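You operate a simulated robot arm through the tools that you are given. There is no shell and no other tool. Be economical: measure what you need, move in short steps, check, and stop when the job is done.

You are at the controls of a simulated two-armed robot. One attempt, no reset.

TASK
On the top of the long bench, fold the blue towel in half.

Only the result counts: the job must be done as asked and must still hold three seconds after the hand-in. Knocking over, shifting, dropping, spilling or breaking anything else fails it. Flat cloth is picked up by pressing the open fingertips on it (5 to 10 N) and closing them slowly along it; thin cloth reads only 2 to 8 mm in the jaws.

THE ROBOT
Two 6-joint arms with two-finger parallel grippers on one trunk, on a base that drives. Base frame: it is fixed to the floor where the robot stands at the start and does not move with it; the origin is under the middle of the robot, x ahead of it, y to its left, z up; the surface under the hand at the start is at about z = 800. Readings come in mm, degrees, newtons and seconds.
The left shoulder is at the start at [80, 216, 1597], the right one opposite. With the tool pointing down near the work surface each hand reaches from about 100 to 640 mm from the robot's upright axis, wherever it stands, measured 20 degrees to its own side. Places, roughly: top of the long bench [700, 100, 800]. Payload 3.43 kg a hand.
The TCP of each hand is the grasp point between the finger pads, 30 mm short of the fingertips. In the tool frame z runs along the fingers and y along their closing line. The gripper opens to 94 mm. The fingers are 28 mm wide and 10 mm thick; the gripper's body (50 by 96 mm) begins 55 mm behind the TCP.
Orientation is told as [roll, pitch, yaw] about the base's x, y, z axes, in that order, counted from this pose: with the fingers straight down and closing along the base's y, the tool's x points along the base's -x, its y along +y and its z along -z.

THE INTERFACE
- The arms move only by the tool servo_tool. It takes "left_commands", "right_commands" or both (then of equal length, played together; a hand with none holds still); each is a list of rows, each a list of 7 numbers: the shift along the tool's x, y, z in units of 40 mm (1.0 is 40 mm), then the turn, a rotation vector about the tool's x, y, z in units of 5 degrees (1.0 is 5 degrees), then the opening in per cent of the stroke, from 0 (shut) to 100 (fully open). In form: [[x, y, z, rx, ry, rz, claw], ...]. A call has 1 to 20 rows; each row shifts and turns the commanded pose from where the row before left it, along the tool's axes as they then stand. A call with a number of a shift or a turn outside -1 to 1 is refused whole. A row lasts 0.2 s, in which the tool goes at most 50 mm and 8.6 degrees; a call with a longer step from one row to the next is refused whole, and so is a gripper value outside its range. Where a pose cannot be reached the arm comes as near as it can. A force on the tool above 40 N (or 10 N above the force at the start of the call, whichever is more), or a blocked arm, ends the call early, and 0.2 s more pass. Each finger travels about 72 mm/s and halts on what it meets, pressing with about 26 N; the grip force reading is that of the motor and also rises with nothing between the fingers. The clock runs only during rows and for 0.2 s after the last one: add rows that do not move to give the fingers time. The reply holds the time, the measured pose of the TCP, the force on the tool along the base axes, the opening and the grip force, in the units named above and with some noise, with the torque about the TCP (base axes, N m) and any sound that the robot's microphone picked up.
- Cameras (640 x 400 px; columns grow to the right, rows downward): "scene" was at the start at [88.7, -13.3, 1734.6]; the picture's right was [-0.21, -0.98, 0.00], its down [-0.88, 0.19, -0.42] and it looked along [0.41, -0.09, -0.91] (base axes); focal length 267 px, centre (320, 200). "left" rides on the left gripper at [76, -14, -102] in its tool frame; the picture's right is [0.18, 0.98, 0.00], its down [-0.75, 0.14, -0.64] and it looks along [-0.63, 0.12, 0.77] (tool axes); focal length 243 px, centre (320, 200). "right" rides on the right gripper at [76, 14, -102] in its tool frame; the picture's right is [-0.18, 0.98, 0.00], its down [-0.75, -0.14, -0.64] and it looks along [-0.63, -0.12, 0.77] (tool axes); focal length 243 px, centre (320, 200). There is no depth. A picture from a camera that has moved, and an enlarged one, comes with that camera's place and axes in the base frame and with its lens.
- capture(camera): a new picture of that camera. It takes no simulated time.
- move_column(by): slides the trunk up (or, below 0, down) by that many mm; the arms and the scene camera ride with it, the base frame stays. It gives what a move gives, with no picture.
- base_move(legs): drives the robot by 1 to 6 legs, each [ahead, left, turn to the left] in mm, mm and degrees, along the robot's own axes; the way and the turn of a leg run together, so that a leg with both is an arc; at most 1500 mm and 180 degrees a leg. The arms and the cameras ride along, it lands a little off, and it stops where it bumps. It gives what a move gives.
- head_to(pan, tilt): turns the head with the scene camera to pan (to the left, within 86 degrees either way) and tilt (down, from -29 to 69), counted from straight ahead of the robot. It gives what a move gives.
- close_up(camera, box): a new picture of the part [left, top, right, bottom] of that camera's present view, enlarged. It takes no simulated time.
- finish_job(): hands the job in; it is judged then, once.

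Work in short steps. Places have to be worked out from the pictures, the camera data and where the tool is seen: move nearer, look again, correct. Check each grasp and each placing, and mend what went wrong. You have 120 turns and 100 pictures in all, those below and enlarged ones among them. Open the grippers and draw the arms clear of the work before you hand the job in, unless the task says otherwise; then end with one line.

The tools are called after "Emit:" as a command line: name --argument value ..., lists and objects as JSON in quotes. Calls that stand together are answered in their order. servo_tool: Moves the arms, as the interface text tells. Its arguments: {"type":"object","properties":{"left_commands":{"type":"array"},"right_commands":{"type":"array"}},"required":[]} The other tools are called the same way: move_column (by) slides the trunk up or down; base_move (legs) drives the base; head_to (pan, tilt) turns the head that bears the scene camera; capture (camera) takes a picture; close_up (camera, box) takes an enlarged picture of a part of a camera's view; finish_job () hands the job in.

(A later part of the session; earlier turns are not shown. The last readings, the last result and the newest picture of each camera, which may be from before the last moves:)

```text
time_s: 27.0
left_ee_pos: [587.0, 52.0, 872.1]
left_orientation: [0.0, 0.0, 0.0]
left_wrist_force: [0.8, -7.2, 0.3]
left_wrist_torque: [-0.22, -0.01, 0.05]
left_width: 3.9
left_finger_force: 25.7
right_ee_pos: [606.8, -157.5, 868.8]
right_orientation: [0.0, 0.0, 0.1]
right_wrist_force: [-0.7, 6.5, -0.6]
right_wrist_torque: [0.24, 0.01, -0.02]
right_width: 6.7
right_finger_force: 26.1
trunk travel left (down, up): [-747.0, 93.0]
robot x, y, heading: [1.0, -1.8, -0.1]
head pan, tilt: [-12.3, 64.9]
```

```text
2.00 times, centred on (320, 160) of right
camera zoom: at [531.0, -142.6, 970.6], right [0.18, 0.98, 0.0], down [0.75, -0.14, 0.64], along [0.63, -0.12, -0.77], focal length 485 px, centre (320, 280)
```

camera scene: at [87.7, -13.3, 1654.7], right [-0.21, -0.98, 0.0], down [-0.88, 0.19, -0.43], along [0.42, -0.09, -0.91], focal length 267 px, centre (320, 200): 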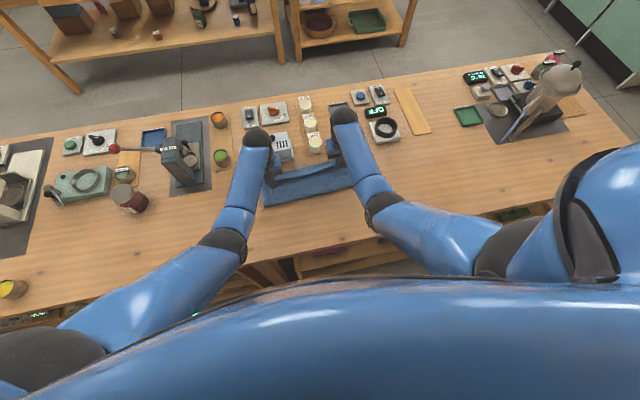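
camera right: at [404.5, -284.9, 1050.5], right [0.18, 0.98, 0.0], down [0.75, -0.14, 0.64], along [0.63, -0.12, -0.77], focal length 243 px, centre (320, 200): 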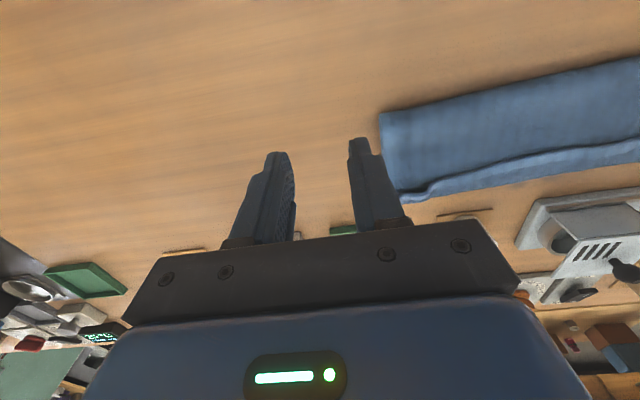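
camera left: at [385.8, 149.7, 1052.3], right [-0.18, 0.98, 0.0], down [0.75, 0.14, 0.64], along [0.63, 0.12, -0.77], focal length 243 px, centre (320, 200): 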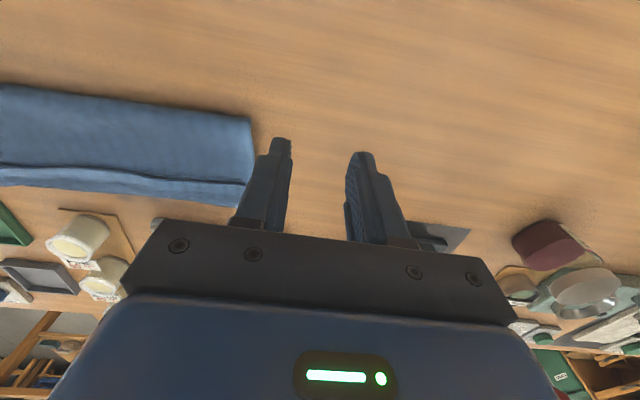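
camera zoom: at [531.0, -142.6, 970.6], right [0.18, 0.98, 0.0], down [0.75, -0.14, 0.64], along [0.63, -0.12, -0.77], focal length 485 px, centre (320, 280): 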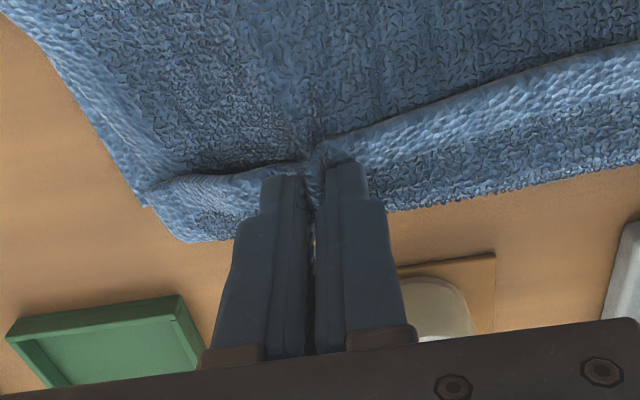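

The left hand holds only the flap. The right reads 6.7 mm and may hold two plies, so I'm lifting and moving back to look from above.

Emit:
servo_tool --left_commands '[[0.3, 0, -0.5, 0, 0, 0, 0], [0.4, 0, -0.5, 0, 0, 0, 0], [0.5, 0, -0.4, 0, 0, 0, 0], [0.5, 0, -0.3, 0, 0, 0, 0], [0, 0, 0, 0, 0, 0, 0]]' --right_commands '[[0.3, 0, -0.5, 0, 0, 0, 0], [0.4, 0, -0.5, 0, 0, 0, 0], [0.5, 0, -0.4, 0, 0, 0, 0], [0.5, 0, -0.3, 0, 0, 0, 0], [0, 0, 0, 0, 0, 0, 0]]'

Emit:
capture --camera "scene"

Emit:
capture --camera "left"

Emit:
capture --camera "right"

```text
time_s: 28.2
left_ee_pos: [522.4, 52.5, 939.7]
left_orientation: [0.0, 0.0, 0.0]
left_wrist_force: [0.3, -6.1, -0.4]
left_wrist_torque: [-0.2, -0.02, 0.05]
left_width: 4.0
left_finger_force: 25.8
right_ee_pos: [542.1, -156.8, 937.7]
right_orientation: [-0.1, -0.1, 0.0]
right_wrist_force: [-1.0, 7.3, -0.2]
right_wrist_torque: [0.23, 0.02, 0.01]
right_width: 6.4
right_finger_force: 25.8
trunk travel left (down, up): [-747.0, 93.0]
robot x, y, heading: [0.6, -0.3, 0.1]
head pan, tilt: [-12.3, 64.9]
```

```text
66 pictures are left
camera scene: at [89.1, -13.3, 1654.6], right [-0.21, -0.98, 0.0], down [-0.88, 0.19, -0.42], along [0.41, -0.09, -0.91], focal length 267 px, centre (320, 200)
```

scene: 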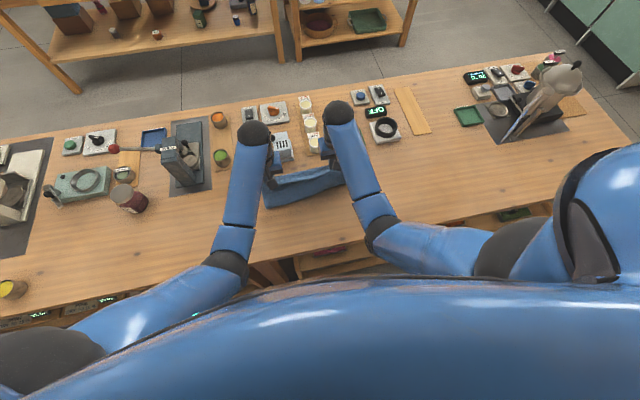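

```text
65 pictures are left
camera left: at [446.8, 38.9, 1043.4], right [-0.18, 0.98, 0.0], down [0.75, 0.14, 0.64], along [0.63, 0.12, -0.77], focal length 243 px, centre (320, 200)
```

left: 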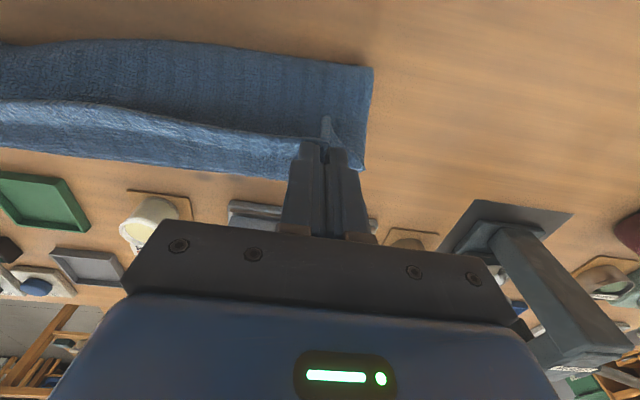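

```text
64 pictures are left
camera right: at [464.7, -142.6, 1038.6], right [0.18, 0.98, 0.0], down [0.75, -0.14, 0.64], along [0.63, -0.12, -0.77], focal length 243 px, centre (320, 200)
```

right: 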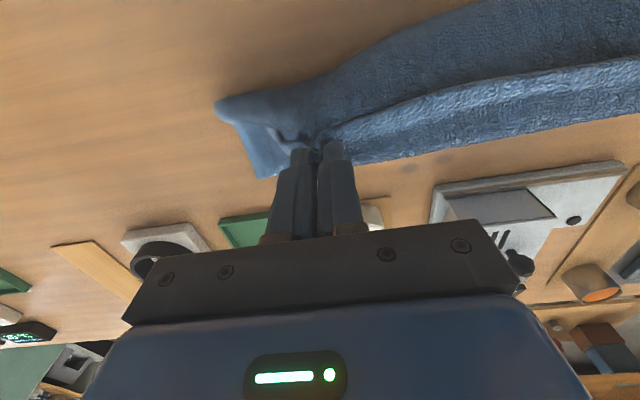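

The right end looks bunched, so I'm enlarging it.

Emit:
close_up --camera "right" --box '[190, 60, 450, 222]'

Emit:
close_up --camera "scene" --box '[250, 130, 370, 215]'

```text
2.46 times, centred on (320, 141) of right
camera zoom: at [464.7, -142.6, 1038.6], right [0.18, 0.98, 0.0], down [0.75, -0.14, 0.64], along [0.63, -0.12, -0.77], focal length 597 px, centre (320, 345)
```

zoom: 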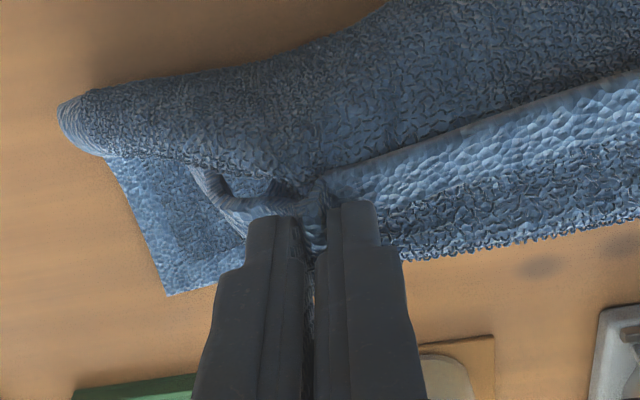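

```text
4.71 times, centred on (310, 172) of scene
camera zoom: at [89.1, -13.3, 1654.6], right [-0.21, -0.98, 0.0], down [-0.88, 0.19, -0.42], along [0.41, -0.09, -0.91], focal length 1258 px, centre (367, 329)
```

zoom: 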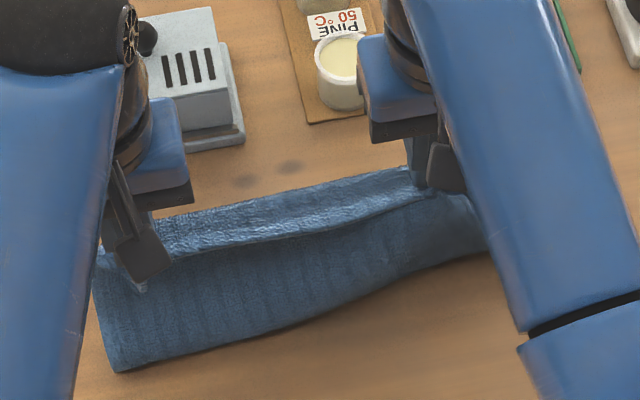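

The lower layer is undisturbed and only the upper layer is lifted. I'm carrying the hem back over to the near side to unfold it.

Emit:
servo_tool --left_commands '[[0.475, 0, -0.1, 0, 0, 0, 0], [0.475, 0, 0, 0, 0, 0, 0], [0.475, 0, 0.1, 0, 0, 0, 0], [0.475, 0, 0.25, 0, 0, 0, 0], [0.475, 0, 0.5, 0, 0, 0, 0], [0.475, 0, 0.55, 0, 0, 0, 0], [0.475, 0, 0.5, 0, 0, 0, 0], [0.475, 0, 0.4, 0, 0, 0, 0], [0, 0, 0.15, 0, 0, 0, 0], [0, 0, 0, 0, 0, 0, 0]]' --right_commands '[[0.484, 0, -0.1, 0, 0, 0, 0], [0.484, 0, 0, 0, 0, 0, 0], [0.484, 0, 0.1, 0, 0, 0, 0], [0.484, 0, 0.25, 0, 0, 0, 0], [0.484, 0, 0.5, 0, 0, 0, 0], [0.484, 0, 0.55, 0, 0, 0, 0], [0.484, 0, 0.5, 0, 0, 0, 0], [0.484, 0, 0.4, 0, 0, 0, 0], [0, 0, 0.15, 0, 0, 0, 0], [0, 0, 0, 0, 0, 0, 0]]'

Emit:
capture --camera "scene"

Emit:
close_up --camera "scene" --box '[230, 145, 400, 255]'

```text
time_s: 30.4
left_ee_pos: [366.7, 51.1, 844.0]
left_orientation: [0.1, -0.1, 0.0]
left_wrist_force: [0.7, -4.3, 0.3]
left_wrist_torque: [-0.15, -0.01, 0.02]
left_width: 3.6
left_finger_force: 26.1
right_ee_pos: [386.4, -156.5, 843.2]
right_orientation: [0.0, -0.1, -0.1]
right_wrist_force: [1.0, 4.8, 5.8]
right_wrist_torque: [0.1, -0.04, -0.01]
right_width: 6.7
right_finger_force: 26.2
trunk travel left (down, up): [-747.0, 93.0]
robot x, y, heading: [1.0, 3.6, -0.0]
head pan, tilt: [-12.3, 64.9]
```

```text
61 pictures are left
camera scene: at [88.1, -13.0, 1654.7], right [-0.21, -0.98, 0.0], down [-0.88, 0.19, -0.42], along [0.42, -0.09, -0.91], focal length 267 px, centre (320, 200)
```

scene: 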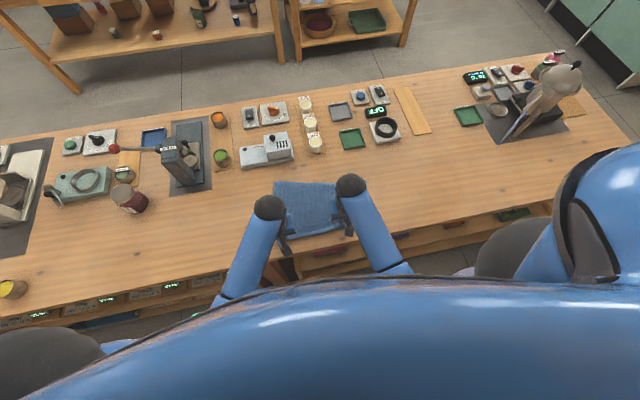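

```text
3.64 times, centred on (315, 200) of scene
camera zoom: at [88.1, -13.0, 1654.7], right [-0.21, -0.98, 0.0], down [-0.88, 0.19, -0.42], along [0.42, -0.09, -0.91], focal length 972 px, centre (338, 200)
```

zoom: 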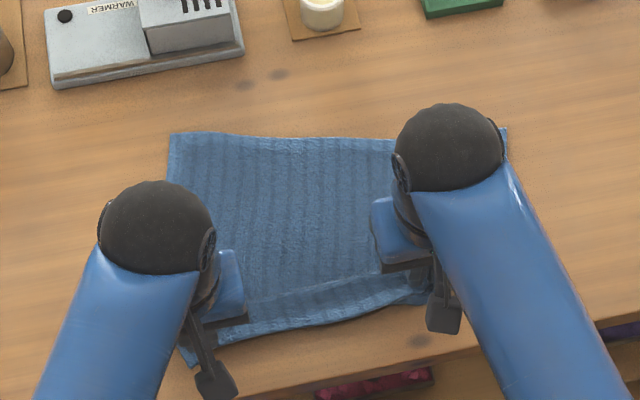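

The towel is unfolded but slid and rotated a little, which is fine. I'm releasing, lifting and clearing to see the whole cloth.

Emit:
servo_tool --left_commands '[[0, 0, 0.1, 0, 0, 0, 0], [0, 0, 0, 0, 0, 0, 20], [0, 0, -0.1, 0, 0, 0, 60], [0, 0, -0.5, 0, 0, 0, 60], [0, 0, -0.9, 0, 0, 0, 60], [0, 0.5, -0.9, 0, 0, 0, 60], [0, 0.9, -0.3, 0, 0, 0, 60], [0, 0.9, 0, 0, 0, 0, 60], [0, 0.9, 0, 0, 0, 0, 60], [0, 0.9, 0, 0, 0, 0, 60]]' --right_commands '[[0, 0, 0, 0, 0, 0, 0], [0, 0, 0, 0, 0, 0, 20], [0, 0, -0.1, 0, 0, 0, 60], [0, 0, -0.5, 0, 0, 0, 60], [0, 0, -0.9, 0, 0, 0, 60], [0, -0.5, -0.9, 0, 0, 0, 60], [0, -0.9, -0.3, 0, 0, 0, 60], [0, -0.9, 0, 0, 0, 0, 60], [0, -0.9, 0, 0, 0, 0, 60], [0, -0.9, 0, 0, 0, 0, 60]]'

Emit:
close_up --camera "scene" --box '[230, 145, 400, 255]'

```text
time_s: 32.6
left_ee_pos: [368.2, 216.8, 949.0]
left_orientation: [-0.1, -0.1, -0.1]
left_wrist_force: [0.0, -0.2, -0.7]
left_wrist_torque: [-0.02, -0.03, 0.02]
left_width: 56.5
left_finger_force: 0.1
right_ee_pos: [384.7, -321.1, 949.4]
right_orientation: [0.1, -0.1, 0.0]
right_wrist_force: [0.3, 0.2, 0.2]
right_wrist_torque: [0.02, 0.0, 0.01]
right_width: 56.3
right_finger_force: 0.1
trunk travel left (down, up): [-747.0, 93.0]
robot x, y, heading: [0.8, -0.7, 0.3]
head pan, tilt: [-12.3, 64.9]
```

```text
3.64 times, centred on (315, 200) of scene
camera zoom: at [89.0, -13.5, 1654.5], right [-0.21, -0.98, 0.0], down [-0.88, 0.19, -0.42], along [0.41, -0.09, -0.91], focal length 972 px, centre (338, 200)
```

zoom: 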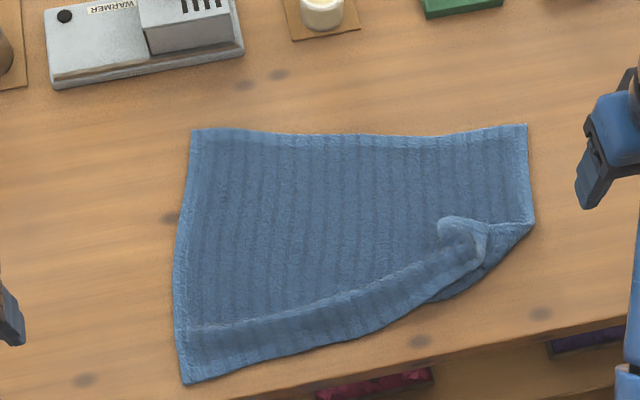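

The near-right corner is turned under or over. I'm looking closer at it before fixing.

Emit:
close_up --camera "scene" --box '[320, 175, 380, 235]'

Emit:
close_up --camera "scene" --box '[270, 195, 350, 255]'

Emit:
capture --camera "right"

```text
6.67 times, centred on (350, 205) of scene
camera zoom: at [89.0, -13.5, 1654.5], right [-0.21, -0.98, 0.0], down [-0.88, 0.19, -0.42], along [0.41, -0.09, -0.91], focal length 1782 px, centre (120, 167)
```

zoom: 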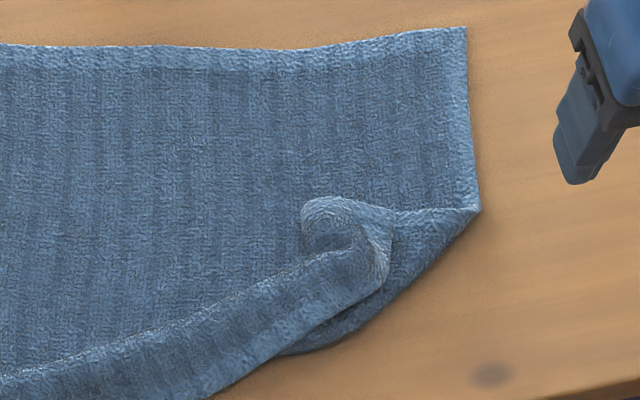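

```text
6.67 times, centred on (310, 225) of scene
camera zoom: at [89.0, -13.5, 1654.5], right [-0.21, -0.98, 0.0], down [-0.88, 0.19, -0.42], along [0.41, -0.09, -0.91], focal length 1782 px, centre (387, 33)
```

zoom: 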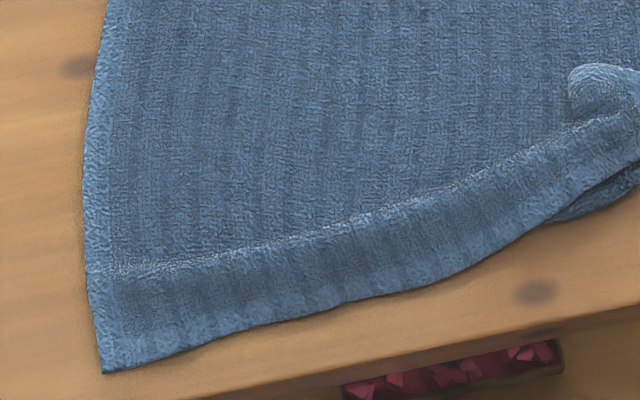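

```text
56 pictures are left
camera right: at [307.5, -306.8, 1050.7], right [0.18, 0.98, 0.0], down [0.75, -0.14, 0.65], along [0.63, -0.12, -0.76], focal length 243 px, centre (320, 200)
```

right: 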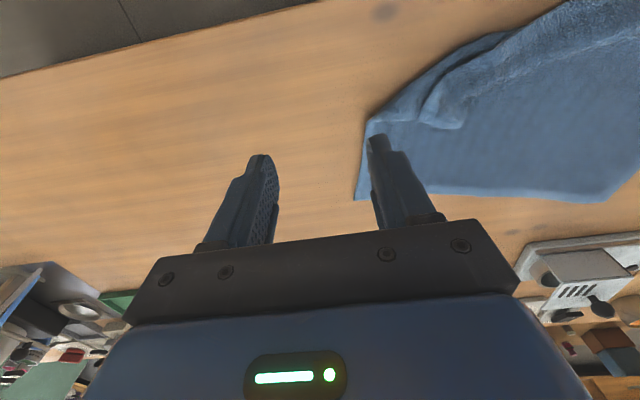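

The towel now lies rotated about 10°, with its near-right corner rolled on top; laid flat, that corner would hang over the bench edge. First I'll pinch the far-right corner (about (513,-300)) and drag it forward to rotate the cloth back, so I'm positioning the right hand there.

Emit:
servo_tool --right_commands '[[-0.72, 0.29, 0, 0, 0, 0, 38], [-0.72, 0.29, 0, 0, 0, 0, 38], [-0.72, 0.29, 0, 0, 0, 0, 38], [-0.72, 0.29, 0, 0, 0, 0, 38], [0, 0, 0.9, 0, 0, 0, 38], [0, 0, 0.9, 0, 0, 0, 38], [0, 0, 0.6, 0, 0, 0, 38], [0, 0, 0.25, 0, 0, 0, 38], [0, 0, 0, 0, 0, 0, 38]]'

Emit:
capture --camera "right"

```text
time_s: 34.6
left_ee_pos: [368.8, 216.2, 947.5]
left_orientation: [0.1, 0.0, 0.0]
left_wrist_force: [0.0, -0.3, 0.4]
left_wrist_torque: [0.02, 0.04, 0.01]
left_width: 56.4
left_finger_force: 0.0
right_ee_pos: [500.9, -274.7, 844.2]
right_orientation: [0.0, -0.2, 0.0]
right_wrist_force: [-0.6, 0.2, -0.7]
right_wrist_torque: [-0.03, -0.02, -0.02]
right_width: 35.8
right_finger_force: 0.0
trunk travel left (down, up): [-747.0, 93.0]
robot x, y, heading: [-0.9, -0.1, 0.1]
head pan, tilt: [-12.3, 64.9]
```

```text
55 pictures are left
camera right: at [424.3, -260.2, 945.2], right [0.18, 0.98, 0.0], down [0.75, -0.14, 0.64], along [0.63, -0.12, -0.77], focal length 243 px, centre (320, 200)
```

right: 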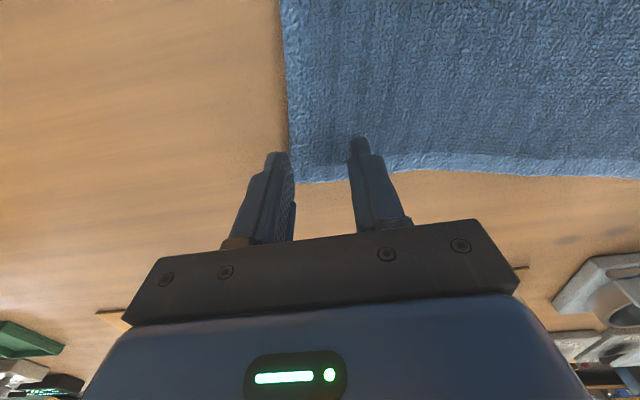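

The outer finger is at the side edge, so I'm shifting 14 mm inward and pressing down.

Emit:
servo_tool --right_commands '[[0, 0.35, 0, 0, 0, 0, 38], [0, 0, 0.15, 0, 0, 0, 38], [0, 0, 0.11, 0, 0, 0, 38], [0, 0, 0, 0, 0, 0, 38]]'

```text
time_s: 35.6
left_ee_pos: [367.4, 216.6, 948.2]
left_orientation: [0.0, -0.1, 0.1]
left_wrist_force: [-0.1, -0.8, -0.5]
left_wrist_torque: [0.01, 0.03, 0.03]
left_width: 56.5
left_finger_force: 0.1
right_ee_pos: [500.1, -260.9, 834.8]
right_orientation: [0.0, -0.1, 0.0]
right_wrist_force: [0.1, -1.3, 2.5]
right_wrist_torque: [0.0, 0.01, -0.01]
right_width: 36.1
right_finger_force: 0.1
trunk travel left (down, up): [-747.0, 93.0]
robot x, y, heading: [2.1, 3.4, -0.2]
head pan, tilt: [-12.3, 64.9]
```

Light contact. I'm pressing a touch more, closing, then dragging slowly forward about 55 mm.

Emit:
servo_tool --right_commands '[[0, 0, 0.05, 0, 0, 0, 38], [0, 0, 0, 0, 0, 0, 34], [0, 0, 0, 0, 0, 0, 30], [0, 0, 0, 0, 0, 0, 26], [0, 0, 0, 0, 0, 0, 22], [0, 0, 0, 0, 0, 0, 18], [0, 0, 0, 0, 0, 0, 14], [0, 0, 0, 0, 0, 0, 10], [0, 0, 0, 0, 0, 0, 6], [0, 0, 0, 0, 0, 0, 2], [0, 0, 0, 0, 0, 0, 0], [0, 0, 0, 0, 0, 0, 0]]'

Emit:
servo_tool --right_commands '[[0, 0, -0.1, 0, 0, 0, 0], [-0.2, -0.03, -0.05, 0, 0, 0, 0], [-0.2, -0.03, 0, 0, 0, 0, 0], [-0.2, -0.03, 0, 0, 0, 0, 0], [-0.2, -0.03, 0, 0, 0, 0, 0], [-0.2, -0.03, 0, 0, 0, 0, 0], [-0.2, -0.03, 0, 0, 0, 0, 0], [-0.2, -0.03, 0, 0, 0, 0, 0], [0, 0, 0, 0, 0, 0, 0]]'

Emit:
close_up --camera "scene" --box '[230, 145, 400, 255]'

```text
time_s: 38.2
left_ee_pos: [367.6, 217.1, 949.2]
left_orientation: [0.0, -0.2, 0.0]
left_wrist_force: [-0.7, -0.5, 0.5]
left_wrist_torque: [0.0, 0.01, 0.01]
left_width: 56.6
left_finger_force: 0.1
right_ee_pos: [499.5, -260.0, 832.0]
right_orientation: [0.0, -0.1, -0.1]
right_wrist_force: [1.8, -0.3, 16.7]
right_wrist_torque: [0.0, 0.0, -0.03]
right_width: 7.4
right_finger_force: 26.1
trunk travel left (down, up): [-747.0, 93.0]
robot x, y, heading: [1.5, 0.8, 0.2]
head pan, tilt: [-12.3, 64.9]
```

```text
time_s: 40.2
left_ee_pos: [368.2, 216.3, 948.2]
left_orientation: [0.0, -0.2, -0.1]
left_wrist_force: [0.5, 0.2, -0.2]
left_wrist_torque: [0.0, -0.01, 0.02]
left_width: 56.8
left_finger_force: 0.0
right_ee_pos: [554.1, -268.0, 839.8]
right_orientation: [0.1, 0.0, 0.1]
right_wrist_force: [0.2, 0.3, 0.0]
right_wrist_torque: [0.02, -0.03, -0.01]
right_width: 6.9
right_finger_force: 26.1
trunk travel left (down, up): [-747.0, 93.0]
robot x, y, heading: [0.0, 0.6, 0.3]
head pan, tilt: [-12.3, 64.9]
```

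```text
3.64 times, centred on (315, 200) of scene
camera zoom: at [88.7, -13.2, 1654.6], right [-0.21, -0.98, 0.0], down [-0.88, 0.19, -0.42], along [0.41, -0.09, -0.91], focal length 972 px, centre (338, 200)
```

zoom: 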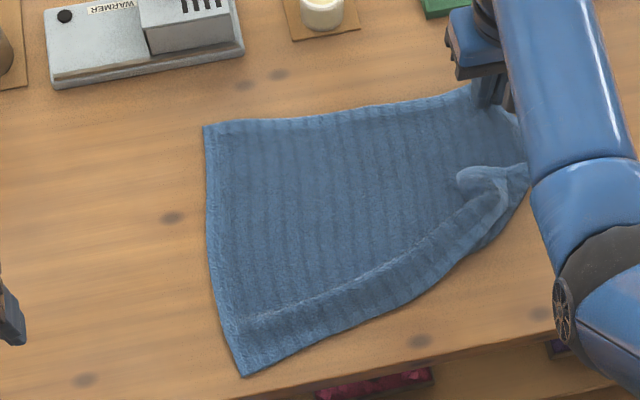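

The left edge is now parallel to x and the cloth has rotated back. I'm releasing, lifting, and turning both hands 90° (cameras outward) so the fingers close along x, for lifting the curled corner and later the hem.

Emit:
servo_tool --right_commands '[[0, 0, 0.1, 0, 0, 0, 0], [0, 0, 0, 0, 0, 0, 20], [0, 0, 0, 0, 0, 0, 50], [0, 0, -0.6, 0, 0, 0, 50], [0, 0, -0.9, 0, 0, 0, 50], [0, 0, -0.9, 0, 0, 0, 50], [0.3, 0, -0.3, 0, 0, 0, 50]]'

Emit:
servo_tool --right_commands '[[0, 0, 0, 0, 0, -1, 50], [0, 0, 0, 0, 0, -1, 50], [0, 0, 0, 0, 0, -1, 50], [0, 0, 0, 0, 0, -1, 50], [0, 0, 0, 0, 0, -1, 50], [0, 0, 0, 0, 0, -1, 50], [0, 0, 0, 0, 0, -1, 50], [0, 0, 0, 0, 0, -1, 50], [0, 0, 0, 0, 0, -1, 50], [0, 0, 0, 0, 0, -1, 50], [0, 0, 0, 0, 0, -1, 50], [0, 0, 0, 0, 0, -1, 50], [0, 0, 0, 0, 0, -1, 50], [0, 0, 0, 0, 0, -1, 50], [0, 0, 0, 0, 0, -1, 50], [0, 0, 0, 0, 0, -1, 50], [0, 0, 0, 0, 0, -1, 50], [0, 0, 0, 0, 0, -1, 50]]' --left_commands '[[0, 0, 0, 0, 0, 1, 40], [0, 0, 0, 0, 0, 1, 40], [0, 0, 0, 0, 0, 1, 40], [0, 0, 0, 0, 0, 1, 40], [0, 0, 0, 0, 0, 1, 40], [0, 0, 0, 0, 0, 1, 40], [0, 0, 0, 0, 0, 1, 40], [0, 0, 0, 0, 0, 1, 40], [0, 0, 0, 0, 0, 1, 40], [0, 0, 0, 0, 0, 1, 40], [0, 0, 0, 0, 0, 1, 40], [0, 0, 0, 0, 0, 1, 40], [0, 0, 0, 0, 0, 1, 40], [0, 0, 0, 0, 0, 1, 40], [0, 0, 0, 0, 0, 1, 40], [0, 0, 0, 0, 0, 1, 40], [0, 0, 0, 0, 0, 1, 40], [0, 0, 0, 0, 0, 1, 40]]'

Emit:
close_up --camera "scene" --box '[230, 145, 400, 255]'

Emit:
capture --camera "right"

```text
time_s: 41.8
left_ee_pos: [368.4, 217.0, 948.4]
left_orientation: [0.0, -0.1, 0.0]
left_wrist_force: [-0.5, 0.0, -0.4]
left_wrist_torque: [0.0, 0.01, -0.06]
left_width: 56.5
left_finger_force: 0.1
right_ee_pos: [544.1, -268.9, 943.4]
right_orientation: [0.1, 0.1, 0.0]
right_wrist_force: [0.5, -0.4, 0.6]
right_wrist_torque: [-0.04, 0.01, 0.0]
right_width: 47.1
right_finger_force: 0.0
trunk travel left (down, up): [-747.0, 93.0]
robot x, y, heading: [-3.7, 4.6, 0.2]
head pan, tilt: [-12.3, 64.9]
```

```text
time_s: 45.6
left_ee_pos: [368.7, 215.8, 948.2]
left_orientation: [0.1, 0.1, -90.1]
left_wrist_force: [0.4, -0.9, -0.4]
left_wrist_torque: [0.02, 0.0, 0.01]
left_width: 37.9
left_finger_force: 0.0
right_ee_pos: [544.2, -267.7, 942.4]
right_orientation: [0.0, 0.1, 90.1]
right_wrist_force: [-0.4, 0.5, 0.1]
right_wrist_torque: [0.02, 0.0, -0.03]
right_width: 47.1
right_finger_force: 0.0
trunk travel left (down, up): [-747.0, 93.0]
robot x, y, heading: [-0.6, -0.5, -0.1]
head pan, tilt: [-12.3, 64.9]
```

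```text
3.64 times, centred on (315, 200) of scene
camera zoom: at [88.9, -13.3, 1654.6], right [-0.21, -0.98, 0.0], down [-0.88, 0.19, -0.42], along [0.41, -0.09, -0.91], focal length 972 px, centre (338, 200)
```

zoom: 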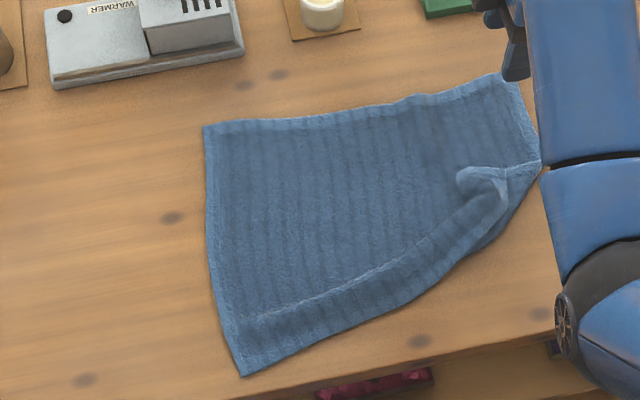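

```text
52 pictures are left
camera right: at [529.6, -344.8, 1043.9], right [-0.98, 0.18, 0.0], down [0.14, 0.75, 0.64], along [0.12, 0.63, -0.77], focal length 243 px, centre (320, 200)
```

right: 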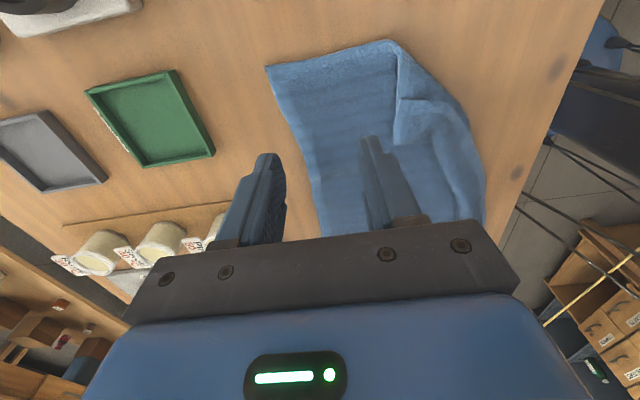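

I'm enlarging the curled corner from the right camera before grasping.

Emit:
close_up --camera "right" --box '[260, 30, 500, 225]'

Emit:
close_up --camera "scene" --box '[325, 170, 380, 215]'

```text
2.05 times, centred on (380, 128) of right
camera zoom: at [529.6, -344.8, 1043.9], right [-0.98, 0.18, 0.0], down [0.14, 0.75, 0.64], along [0.12, 0.63, -0.77], focal length 498 px, centre (197, 349)
```

zoom: 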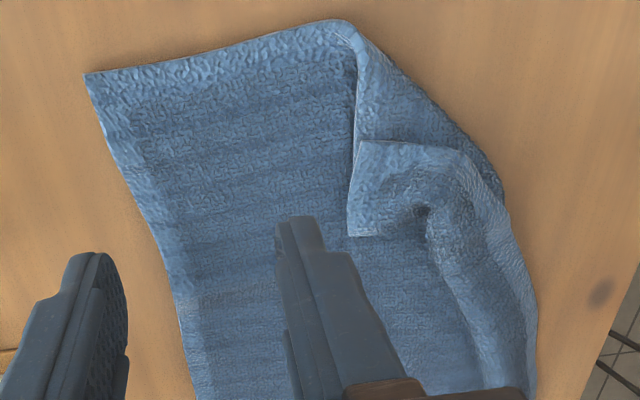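

```text
8.89 times, centred on (352, 192) of scene
camera zoom: at [88.9, -13.3, 1654.6], right [-0.21, -0.98, 0.0], down [-0.88, 0.19, -0.42], along [0.41, -0.09, -0.91], focal length 2375 px, centre (31, 267)
```

zoom: 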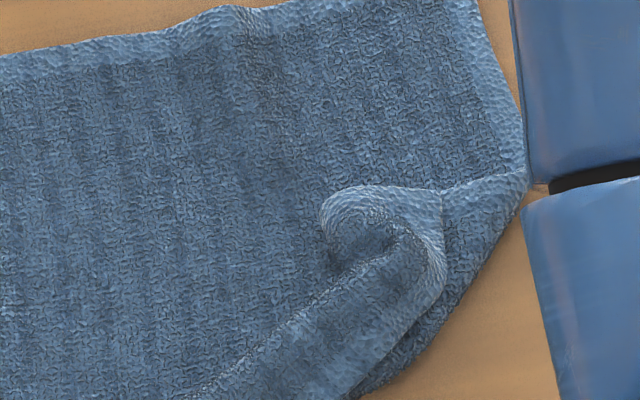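

The tongue's hem lies along y≈-262…-215 at x≈468. I'll straddle it with the fingers closing along x, bringing the right hand over it to a height just above.

Emit:
servo_tool --right_commands '[[-0.25, 0.7, 0, 0, 0, 0, 45], [-0.25, 0.7, 0, 0, 0, 0, 45], [-0.25, 0.675, 0, 0, 0, 0, 45], [0, 0, 0.8, 0, 0, 0, 45], [0, 0, 0.8, 0, 0, 0, 45], [0, 0, 0.4, 0, 0, 0, 45], [0, 0, 0, 0, 0, 0, 45]]'

Emit:
close_up --camera "right" --box '[160, 40, 480, 240]'

```text
time_s: 47.2
left_ee_pos: [369.3, 215.4, 948.6]
left_orientation: [0.1, 0.1, -90.0]
left_wrist_force: [0.1, 0.8, 0.1]
left_wrist_torque: [-0.02, 0.02, -0.03]
left_width: 37.4
left_finger_force: 0.1
right_ee_pos: [461.2, -239.3, 860.6]
right_orientation: [0.0, 0.0, 90.0]
right_wrist_force: [0.1, -1.1, 0.2]
right_wrist_torque: [0.02, -0.03, -0.03]
right_width: 42.3
right_finger_force: 0.1
trunk travel left (down, up): [-747.0, 93.0]
robot x, y, heading: [0.6, -3.5, 0.2]
head pan, tilt: [-12.3, 64.9]
```

```text
2.00 times, centred on (320, 140) of right
camera zoom: at [446.3, -315.3, 963.4], right [-0.98, 0.18, 0.0], down [0.14, 0.75, 0.64], along [0.12, 0.63, -0.77], focal length 485 px, centre (320, 320)
```

zoom: 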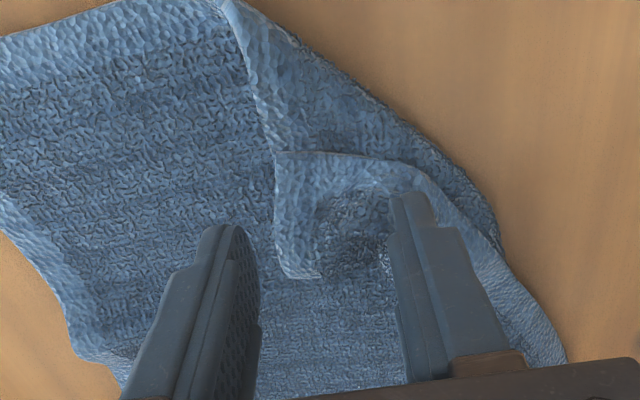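

The tongue is nicely straddled. I'm lowering about 16 mm and checking the force.

Emit:
servo_tool --right_commands '[[0, 0, 0.2, 0, 0, 0, 45], [0, 0, 0.2, 0, 0, 0, 45], [0, 0, 0, 0, 0, 0, 45]]'

Emit:
close_up --camera "right" --box '[160, 40, 480, 240]'

```text
time_s: 48.0
left_ee_pos: [368.8, 216.8, 948.4]
left_orientation: [0.2, -0.1, -90.0]
left_wrist_force: [0.0, -0.2, 0.2]
left_wrist_torque: [0.0, 0.01, -0.01]
left_width: 37.7
left_finger_force: 0.0
right_ee_pos: [462.1, -239.1, 844.8]
right_orientation: [0.0, 0.0, 90.0]
right_wrist_force: [0.0, 0.5, 1.4]
right_wrist_torque: [0.0, 0.03, 0.01]
right_width: 41.8
right_finger_force: 0.0
trunk travel left (down, up): [-747.0, 93.0]
robot x, y, heading: [-0.2, -2.2, 0.2]
head pan, tilt: [-12.3, 64.9]
```

```text
2.00 times, centred on (320, 140) of right
camera zoom: at [446.3, -314.9, 947.4], right [-0.98, 0.18, 0.0], down [0.14, 0.75, 0.64], along [0.12, 0.63, -0.77], focal length 485 px, centre (320, 320)
```

zoom: 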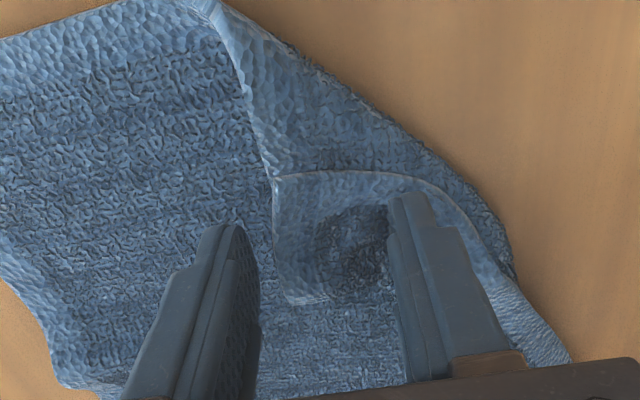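

The inner finger touches the tongue. I'm going down another 4 mm, closing slowly and lifting slightly.

Emit:
servo_tool --right_commands '[[0, 0, 0.1, 0, 0, 0, 42], [0, 0, 0, 0, 0, 0, 38], [0, 0, 0, 0, 0, 0, 34], [0, 0, 0, 0, 0, 0, 30], [0, 0, 0, 0, 0, 0, 26], [0, 0, 0, 0, 0, 0, 22], [0, 0, 0, 0, 0, 0, 18], [0, 0, 0, 0, 0, 0, 14], [0, 0, 0, 0, 0, 0, 10], [0, 0, 0, 0, 0, 0, 6], [0, 0, 0, 0, 0, 0, 2], [0, 0, 0, 0, 0, 0, 0], [0, 0, 0, 0, 0, 0, 0], [0, 0, -0.3, 0, 0, 0, 0], [0, 0, -0.4, 0, 0, 0, 0], [0, 0, 0, 0, 0, 0, 0]]'

Emit:
close_up --camera "right" --box '[160, 40, 480, 240]'

```text
time_s: 51.4
left_ee_pos: [367.8, 215.6, 949.3]
left_orientation: [0.1, 0.0, -90.0]
left_wrist_force: [0.0, -0.9, 0.4]
left_wrist_torque: [0.01, 0.0, 0.0]
left_width: 37.6
left_finger_force: 0.2
right_ee_pos: [460.4, -238.6, 869.8]
right_orientation: [0.0, 0.0, 90.0]
right_wrist_force: [-0.4, 0.4, -0.6]
right_wrist_torque: [-0.02, 0.03, -0.01]
right_width: 6.1
right_finger_force: 25.5
trunk travel left (down, up): [-747.0, 93.0]
robot x, y, heading: [-0.4, -1.2, -0.2]
head pan, tilt: [-12.3, 64.9]
```

```text
2.00 times, centred on (320, 140) of right
camera zoom: at [446.0, -315.3, 972.1], right [-0.98, 0.18, 0.0], down [0.14, 0.75, 0.64], along [0.12, 0.63, -0.77], focal length 485 px, centre (320, 320)
```

zoom: 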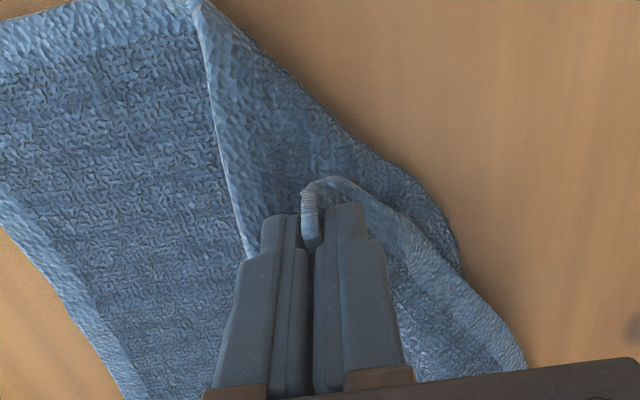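

I have the tongue. I'm carrying it up and over toward the robot and right, to where the near-right corner belongs.

Emit:
servo_tool --right_commands '[[0, 0, -0.8, 0, 0, 0, 0], [0.1, 0.3, -0.6, 0, 0, 0, 0], [0.15, 0.45, -0.2, 0, 0, 0, 0], [0.2, 0.5, 0, 0, 0, 0, 0], [0.2, 0.5, 0.2, 0, 0, 0, 0], [0.2, 0.5, 0.4, 0, 0, 0, 0], [0.2, 0.4, 0.6, 0, 0, 0, 0], [0.2, 0.25, 0.6, 0, 0, 0, 0], [0, 0, 0, 0, 0, 0, 0]]'

Emit:
capture --camera "right"

Emit:
close_up --camera "scene" --box '[230, 145, 400, 255]'

```text
time_s: 53.4
left_ee_pos: [368.9, 215.0, 948.0]
left_orientation: [0.1, 0.0, -90.0]
left_wrist_force: [0.2, -0.1, -0.1]
left_wrist_torque: [0.01, -0.02, 0.04]
left_width: 37.8
left_finger_force: 0.1
right_ee_pos: [345.5, -288.8, 862.6]
right_orientation: [0.1, -0.1, 89.9]
right_wrist_force: [-0.2, 0.3, -0.4]
right_wrist_torque: [-0.01, 0.0, -0.01]
right_width: 6.0
right_finger_force: 25.4
trunk travel left (down, up): [-747.0, 93.0]
robot x, y, heading: [1.1, 1.4, -0.0]
head pan, tilt: [-12.3, 64.9]
```

```text
46 pictures are left
camera right: at [330.8, -364.9, 964.7], right [-0.98, 0.18, 0.0], down [0.14, 0.75, 0.64], along [0.12, 0.63, -0.77], focal length 243 px, centre (320, 200)
```

right: 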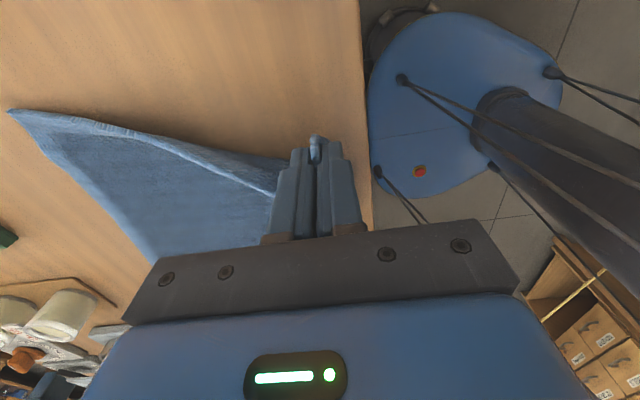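

```text
3.64 times, centred on (315, 200) of scene
camera zoom: at [89.0, -13.3, 1654.6], right [-0.21, -0.98, 0.0], down [-0.88, 0.19, -0.42], along [0.41, -0.09, -0.91], focal length 972 px, centre (338, 200)
```

zoom: 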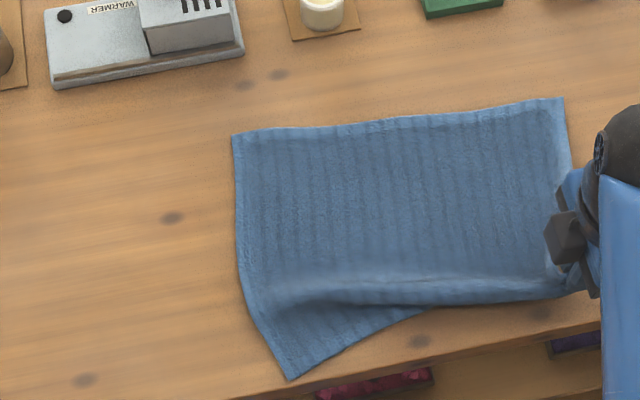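

The corner has come open. I'm lowering it here, releasing and clearing to the side.

Emit:
servo_tool --right_commands '[[0.3, 0.15, 0.3, 0, 0, 0, 0], [0.3, 0.15, 0.3, 0, 0, 0, 0], [0, 0, 0.05, 0, 0, 0, 0], [0, 0, 0, 0, 0, 0, 10], [0, 0, 0, 0, 0, 0, 30], [0, 0, -0.1, 0, 0, 0, 50], [0, 0, -0.6, 0, 0, 0, 50], [0, 0, -0.9, 0, 0, 0, 50], [0, 0, -0.9, 0, 0, 0, 50], [0.8, 0, 0, 0, 0, 0, 50], [0.8, 0, 0, 0, 0, 0, 50], [0.8, 0, 0, 0, 0, 0, 50]]'

Emit:
close_up --camera "scene" --box '[250, 150, 420, 260]'

Emit:
capture --camera "right"

```text
time_s: 56.0
left_ee_pos: [369.0, 215.1, 947.5]
left_orientation: [0.0, 0.0, -90.0]
left_wrist_force: [-0.2, 0.3, -0.9]
left_wrist_torque: [0.01, 0.0, 0.0]
left_width: 37.8
left_finger_force: 0.1
right_ee_pos: [333.0, -413.2, 938.6]
right_orientation: [-0.1, -0.1, 90.0]
right_wrist_force: [0.4, -0.3, 0.2]
right_wrist_torque: [-0.01, 0.02, -0.02]
right_width: 47.0
right_finger_force: 0.1
trunk travel left (down, up): [-747.0, 93.0]
robot x, y, heading: [-1.2, -1.3, -0.0]
head pan, tilt: [-12.3, 64.9]
```

```text
3.64 times, centred on (335, 205) of scene
camera zoom: at [89.2, -14.2, 1654.5], right [-0.21, -0.98, 0.0], down [-0.88, 0.19, -0.42], along [0.41, -0.09, -0.91], focal length 972 px, centre (266, 182)
```

zoom: 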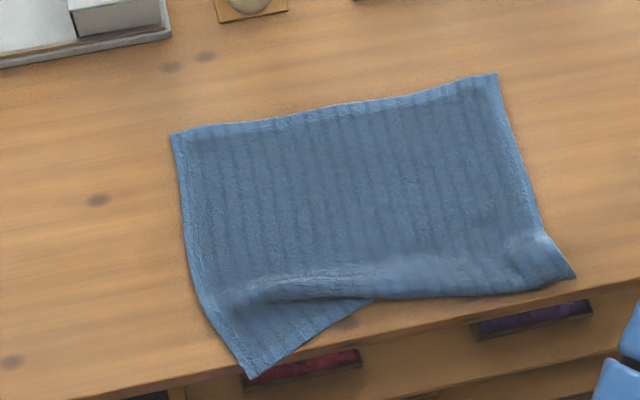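

```text
43 pictures are left
camera right: at [318.2, -488.5, 1039.2], right [-0.98, 0.18, 0.0], down [0.14, 0.75, 0.64], along [0.12, 0.63, -0.77], focal length 243 px, centre (320, 200)
```

right: 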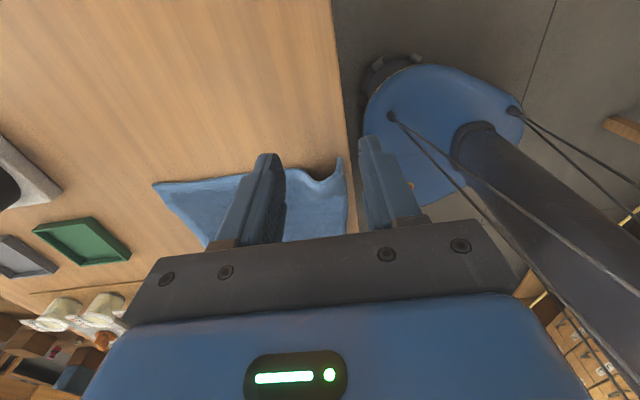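

The towel is nearly flat but too near the bench edge. I'll pinch both far corners (about (542,-19) and (541,-353)) across the hem and drag the towel forward-left, so I'm moving the hands there.

Emit:
servo_tool --left_commands '[[-0.722, 0.47, 0, 0, 0, 0, 45], [-0.722, 0.47, 0, 0, 0, 0, 45], [-0.722, 0.47, 0, 0, 0, 0, 45], [-0.722, 0.47, 0, 0, 0, 0, 45], [-0.722, 0.47, 0, 0, 0, 0, 45], [-0.722, 0.47, 0, 0, 0, 0, 45], [-0.722, 0.47, 0, 0, 0, 0, 45], [-0.722, 0.47, 0, 0, 0, 0, 45], [-0.722, 0.47, 0, 0, 0, 0, 45], [0, 0, 0.8, 0, 0, 0, 45], [0, 0, 0.8, 0, 0, 0, 45], [0, 0, 0.75, 0, 0, 0, 45], [0, 0, 0, 0, 0, 0, 45]]' --right_commands '[[-0.236, -0.561, 0, 0, 0, 0, 45], [-0.236, -0.561, 0, 0, 0, 0, 45], [-0.236, -0.561, 0, 0, 0, 0, 45], [-0.236, -0.561, 0, 0, 0, 0, 45], [-0.236, -0.561, 0, 0, 0, 0, 45], [-0.236, -0.561, 0, 0, 0, 0, 45], [-0.236, -0.561, 0, 0, 0, 0, 45], [-0.236, -0.561, 0, 0, 0, 0, 45], [-0.236, -0.561, 0, 0, 0, 0, 45], [0, 0, 0.75, 0, 0, 0, 45], [0, 0, 0.75, 0, 0, 0, 45], [0, 0, 0.6, 0, 0, 0, 45], [0, 0, 0, 0, 0, 0, 45]]'

Emit:
capture --camera "left"

Emit:
capture --camera "right"

```text
time_s: 58.8
left_ee_pos: [538.2, -44.1, 853.1]
left_orientation: [0.0, 0.0, -89.9]
left_wrist_force: [0.0, -0.3, 0.1]
left_wrist_torque: [-0.01, -0.02, 0.0]
left_width: 42.5
left_finger_force: 0.1
right_ee_pos: [533.8, -323.6, 853.8]
right_orientation: [-0.1, -0.1, 90.0]
right_wrist_force: [-0.4, 0.0, -0.1]
right_wrist_torque: [0.01, 0.0, 0.04]
right_width: 42.2
right_finger_force: 0.0
trunk travel left (down, up): [-747.0, 93.0]
robot x, y, heading: [1.7, -0.3, 0.0]
head pan, tilt: [-12.3, 64.9]
```

```text
42 pictures are left
camera left: at [525.8, 33.6, 958.3], right [0.98, 0.18, 0.0], down [0.14, -0.75, 0.64], along [0.12, -0.63, -0.77], focal length 243 px, centre (320, 200)
```

left: 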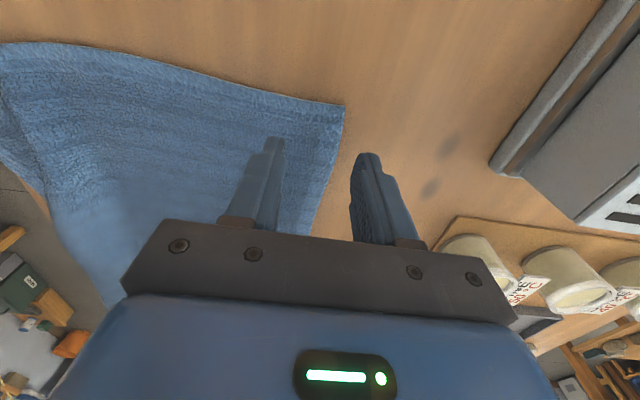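

```text
41 pictures are left
camera right: at [518.6, -400.2, 954.7], right [-0.98, 0.18, 0.0], down [0.14, 0.75, 0.64], along [0.12, 0.63, -0.77], focal length 243 px, centre (320, 200)
```

right: 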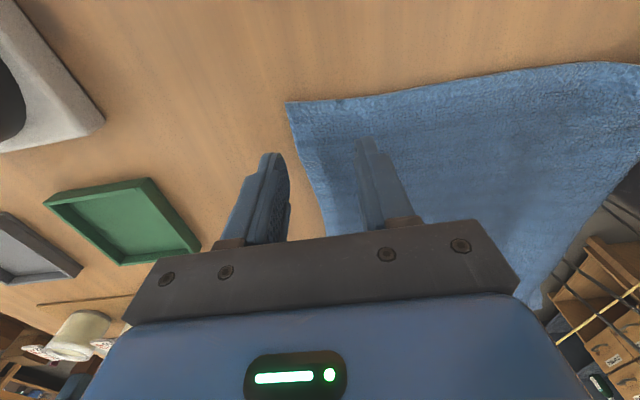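

Both hands straddle the far hem nicely. I'm descending to contact.

Emit:
servo_tool --left_commands '[[0, 0, 0.3, 0, 0, 0, 45], [0, 0, 0.15, 0, 0, 0, 45], [0, 0, 0.06, 0, 0, 0, 45], [0, 0, 0, 0, 0, 0, 45]]' --right_commands '[[0, 0, 0.3, 0, 0, 0, 45], [0, 0, 0.15, 0, 0, 0, 45], [0, 0, 0.06, 0, 0, 0, 45], [0, 0, 0, 0, 0, 0, 45]]'

```text
time_s: 59.8
left_ee_pos: [537.1, -44.4, 835.4]
left_orientation: [0.0, -0.1, -90.0]
left_wrist_force: [-0.5, -0.1, 0.1]
left_wrist_torque: [-0.02, 0.0, 0.04]
left_width: 42.3
left_finger_force: 0.1
right_ee_pos: [535.2, -324.3, 832.5]
right_orientation: [-0.1, -0.1, 90.1]
right_wrist_force: [-0.6, 0.8, 9.4]
right_wrist_torque: [-0.06, 0.28, 0.01]
right_width: 42.7
right_finger_force: 0.3
trunk travel left (down, up): [-747.0, 93.0]
robot x, y, heading: [1.8, -1.4, -0.0]
head pan, tilt: [-12.3, 64.9]
```

The right hand is in contact at 9 N. I'm lowering the left about 3 mm, then closing both slowly.

Emit:
servo_tool --left_commands '[[0, 0, 0.07, 0, 0, 0, 45], [0, 0, 0.02, 0, 0, 0, 41], [0, 0, 0, 0, 0, 0, 37], [0, 0, 0, 0, 0, 0, 33], [0, 0, 0, 0, 0, 0, 29], [0, 0, 0, 0, 0, 0, 25], [0, 0, 0, 0, 0, 0, 21], [0, 0, 0, 0, 0, 0, 17], [0, 0, 0, 0, 0, 0, 13], [0, 0, 0, 0, 0, 0, 9], [0, 0, 0, 0, 0, 0, 5], [0, 0, 0, 0, 0, 0, 0], [0, 0, 0, 0, 0, 0, 0]]' --right_commands '[[0, 0, 0, 0, 0, 0, 45], [0, 0, 0, 0, 0, 0, 41], [0, 0, 0, 0, 0, 0, 37], [0, 0, 0, 0, 0, 0, 33], [0, 0, 0, 0, 0, 0, 29], [0, 0, 0, 0, 0, 0, 25], [0, 0, 0, 0, 0, 0, 21], [0, 0, 0, 0, 0, 0, 17], [0, 0, 0, 0, 0, 0, 13], [0, 0, 0, 0, 0, 0, 9], [0, 0, 0, 0, 0, 0, 5], [0, 0, 0, 0, 0, 0, 0], [0, 0, 0, 0, 0, 0, 0]]'

Emit:
capture --camera "left"

Emit:
capture --camera "right"

```text
time_s: 62.6
left_ee_pos: [535.7, -44.2, 832.3]
left_orientation: [0.2, 0.0, -90.0]
left_wrist_force: [-6.4, -1.2, 19.9]
left_wrist_torque: [-0.03, 0.33, -0.02]
left_width: 6.5
left_finger_force: 25.6
right_ee_pos: [532.3, -324.4, 833.7]
right_orientation: [-0.1, -0.1, 90.0]
right_wrist_force: [-2.0, 1.5, 5.9]
right_wrist_torque: [0.04, 0.07, -0.02]
right_width: 6.9
right_finger_force: 26.1
trunk travel left (down, up): [-747.0, 93.0]
robot x, y, heading: [1.1, -4.9, -0.1]
head pan, tilt: [-12.3, 64.9]
```

```text
40 pictures are left
camera left: at [522.3, 32.8, 936.7], right [0.98, 0.18, 0.0], down [0.14, -0.75, 0.64], along [0.12, -0.63, -0.77], focal length 243 px, centre (320, 200)
```

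left: 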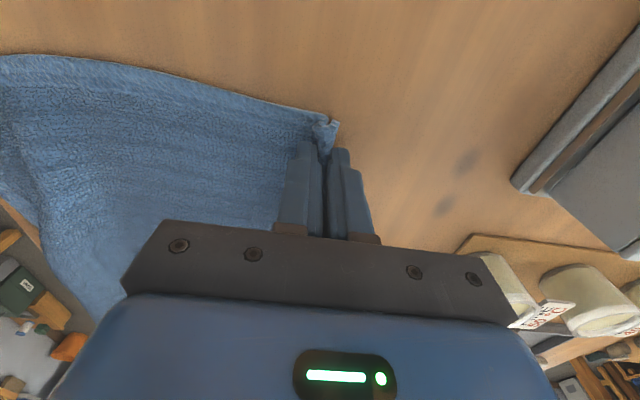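

```text
39 pictures are left
camera right: at [517.0, -400.5, 935.5], right [-0.98, 0.18, 0.0], down [0.14, 0.75, 0.64], along [0.12, 0.63, -0.77], focal length 243 px, centre (320, 200)
```

right: 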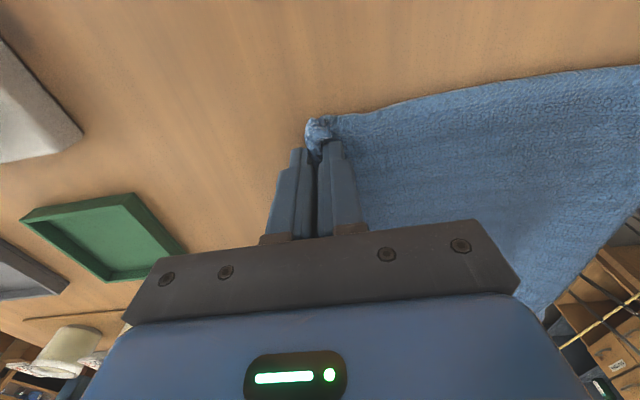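

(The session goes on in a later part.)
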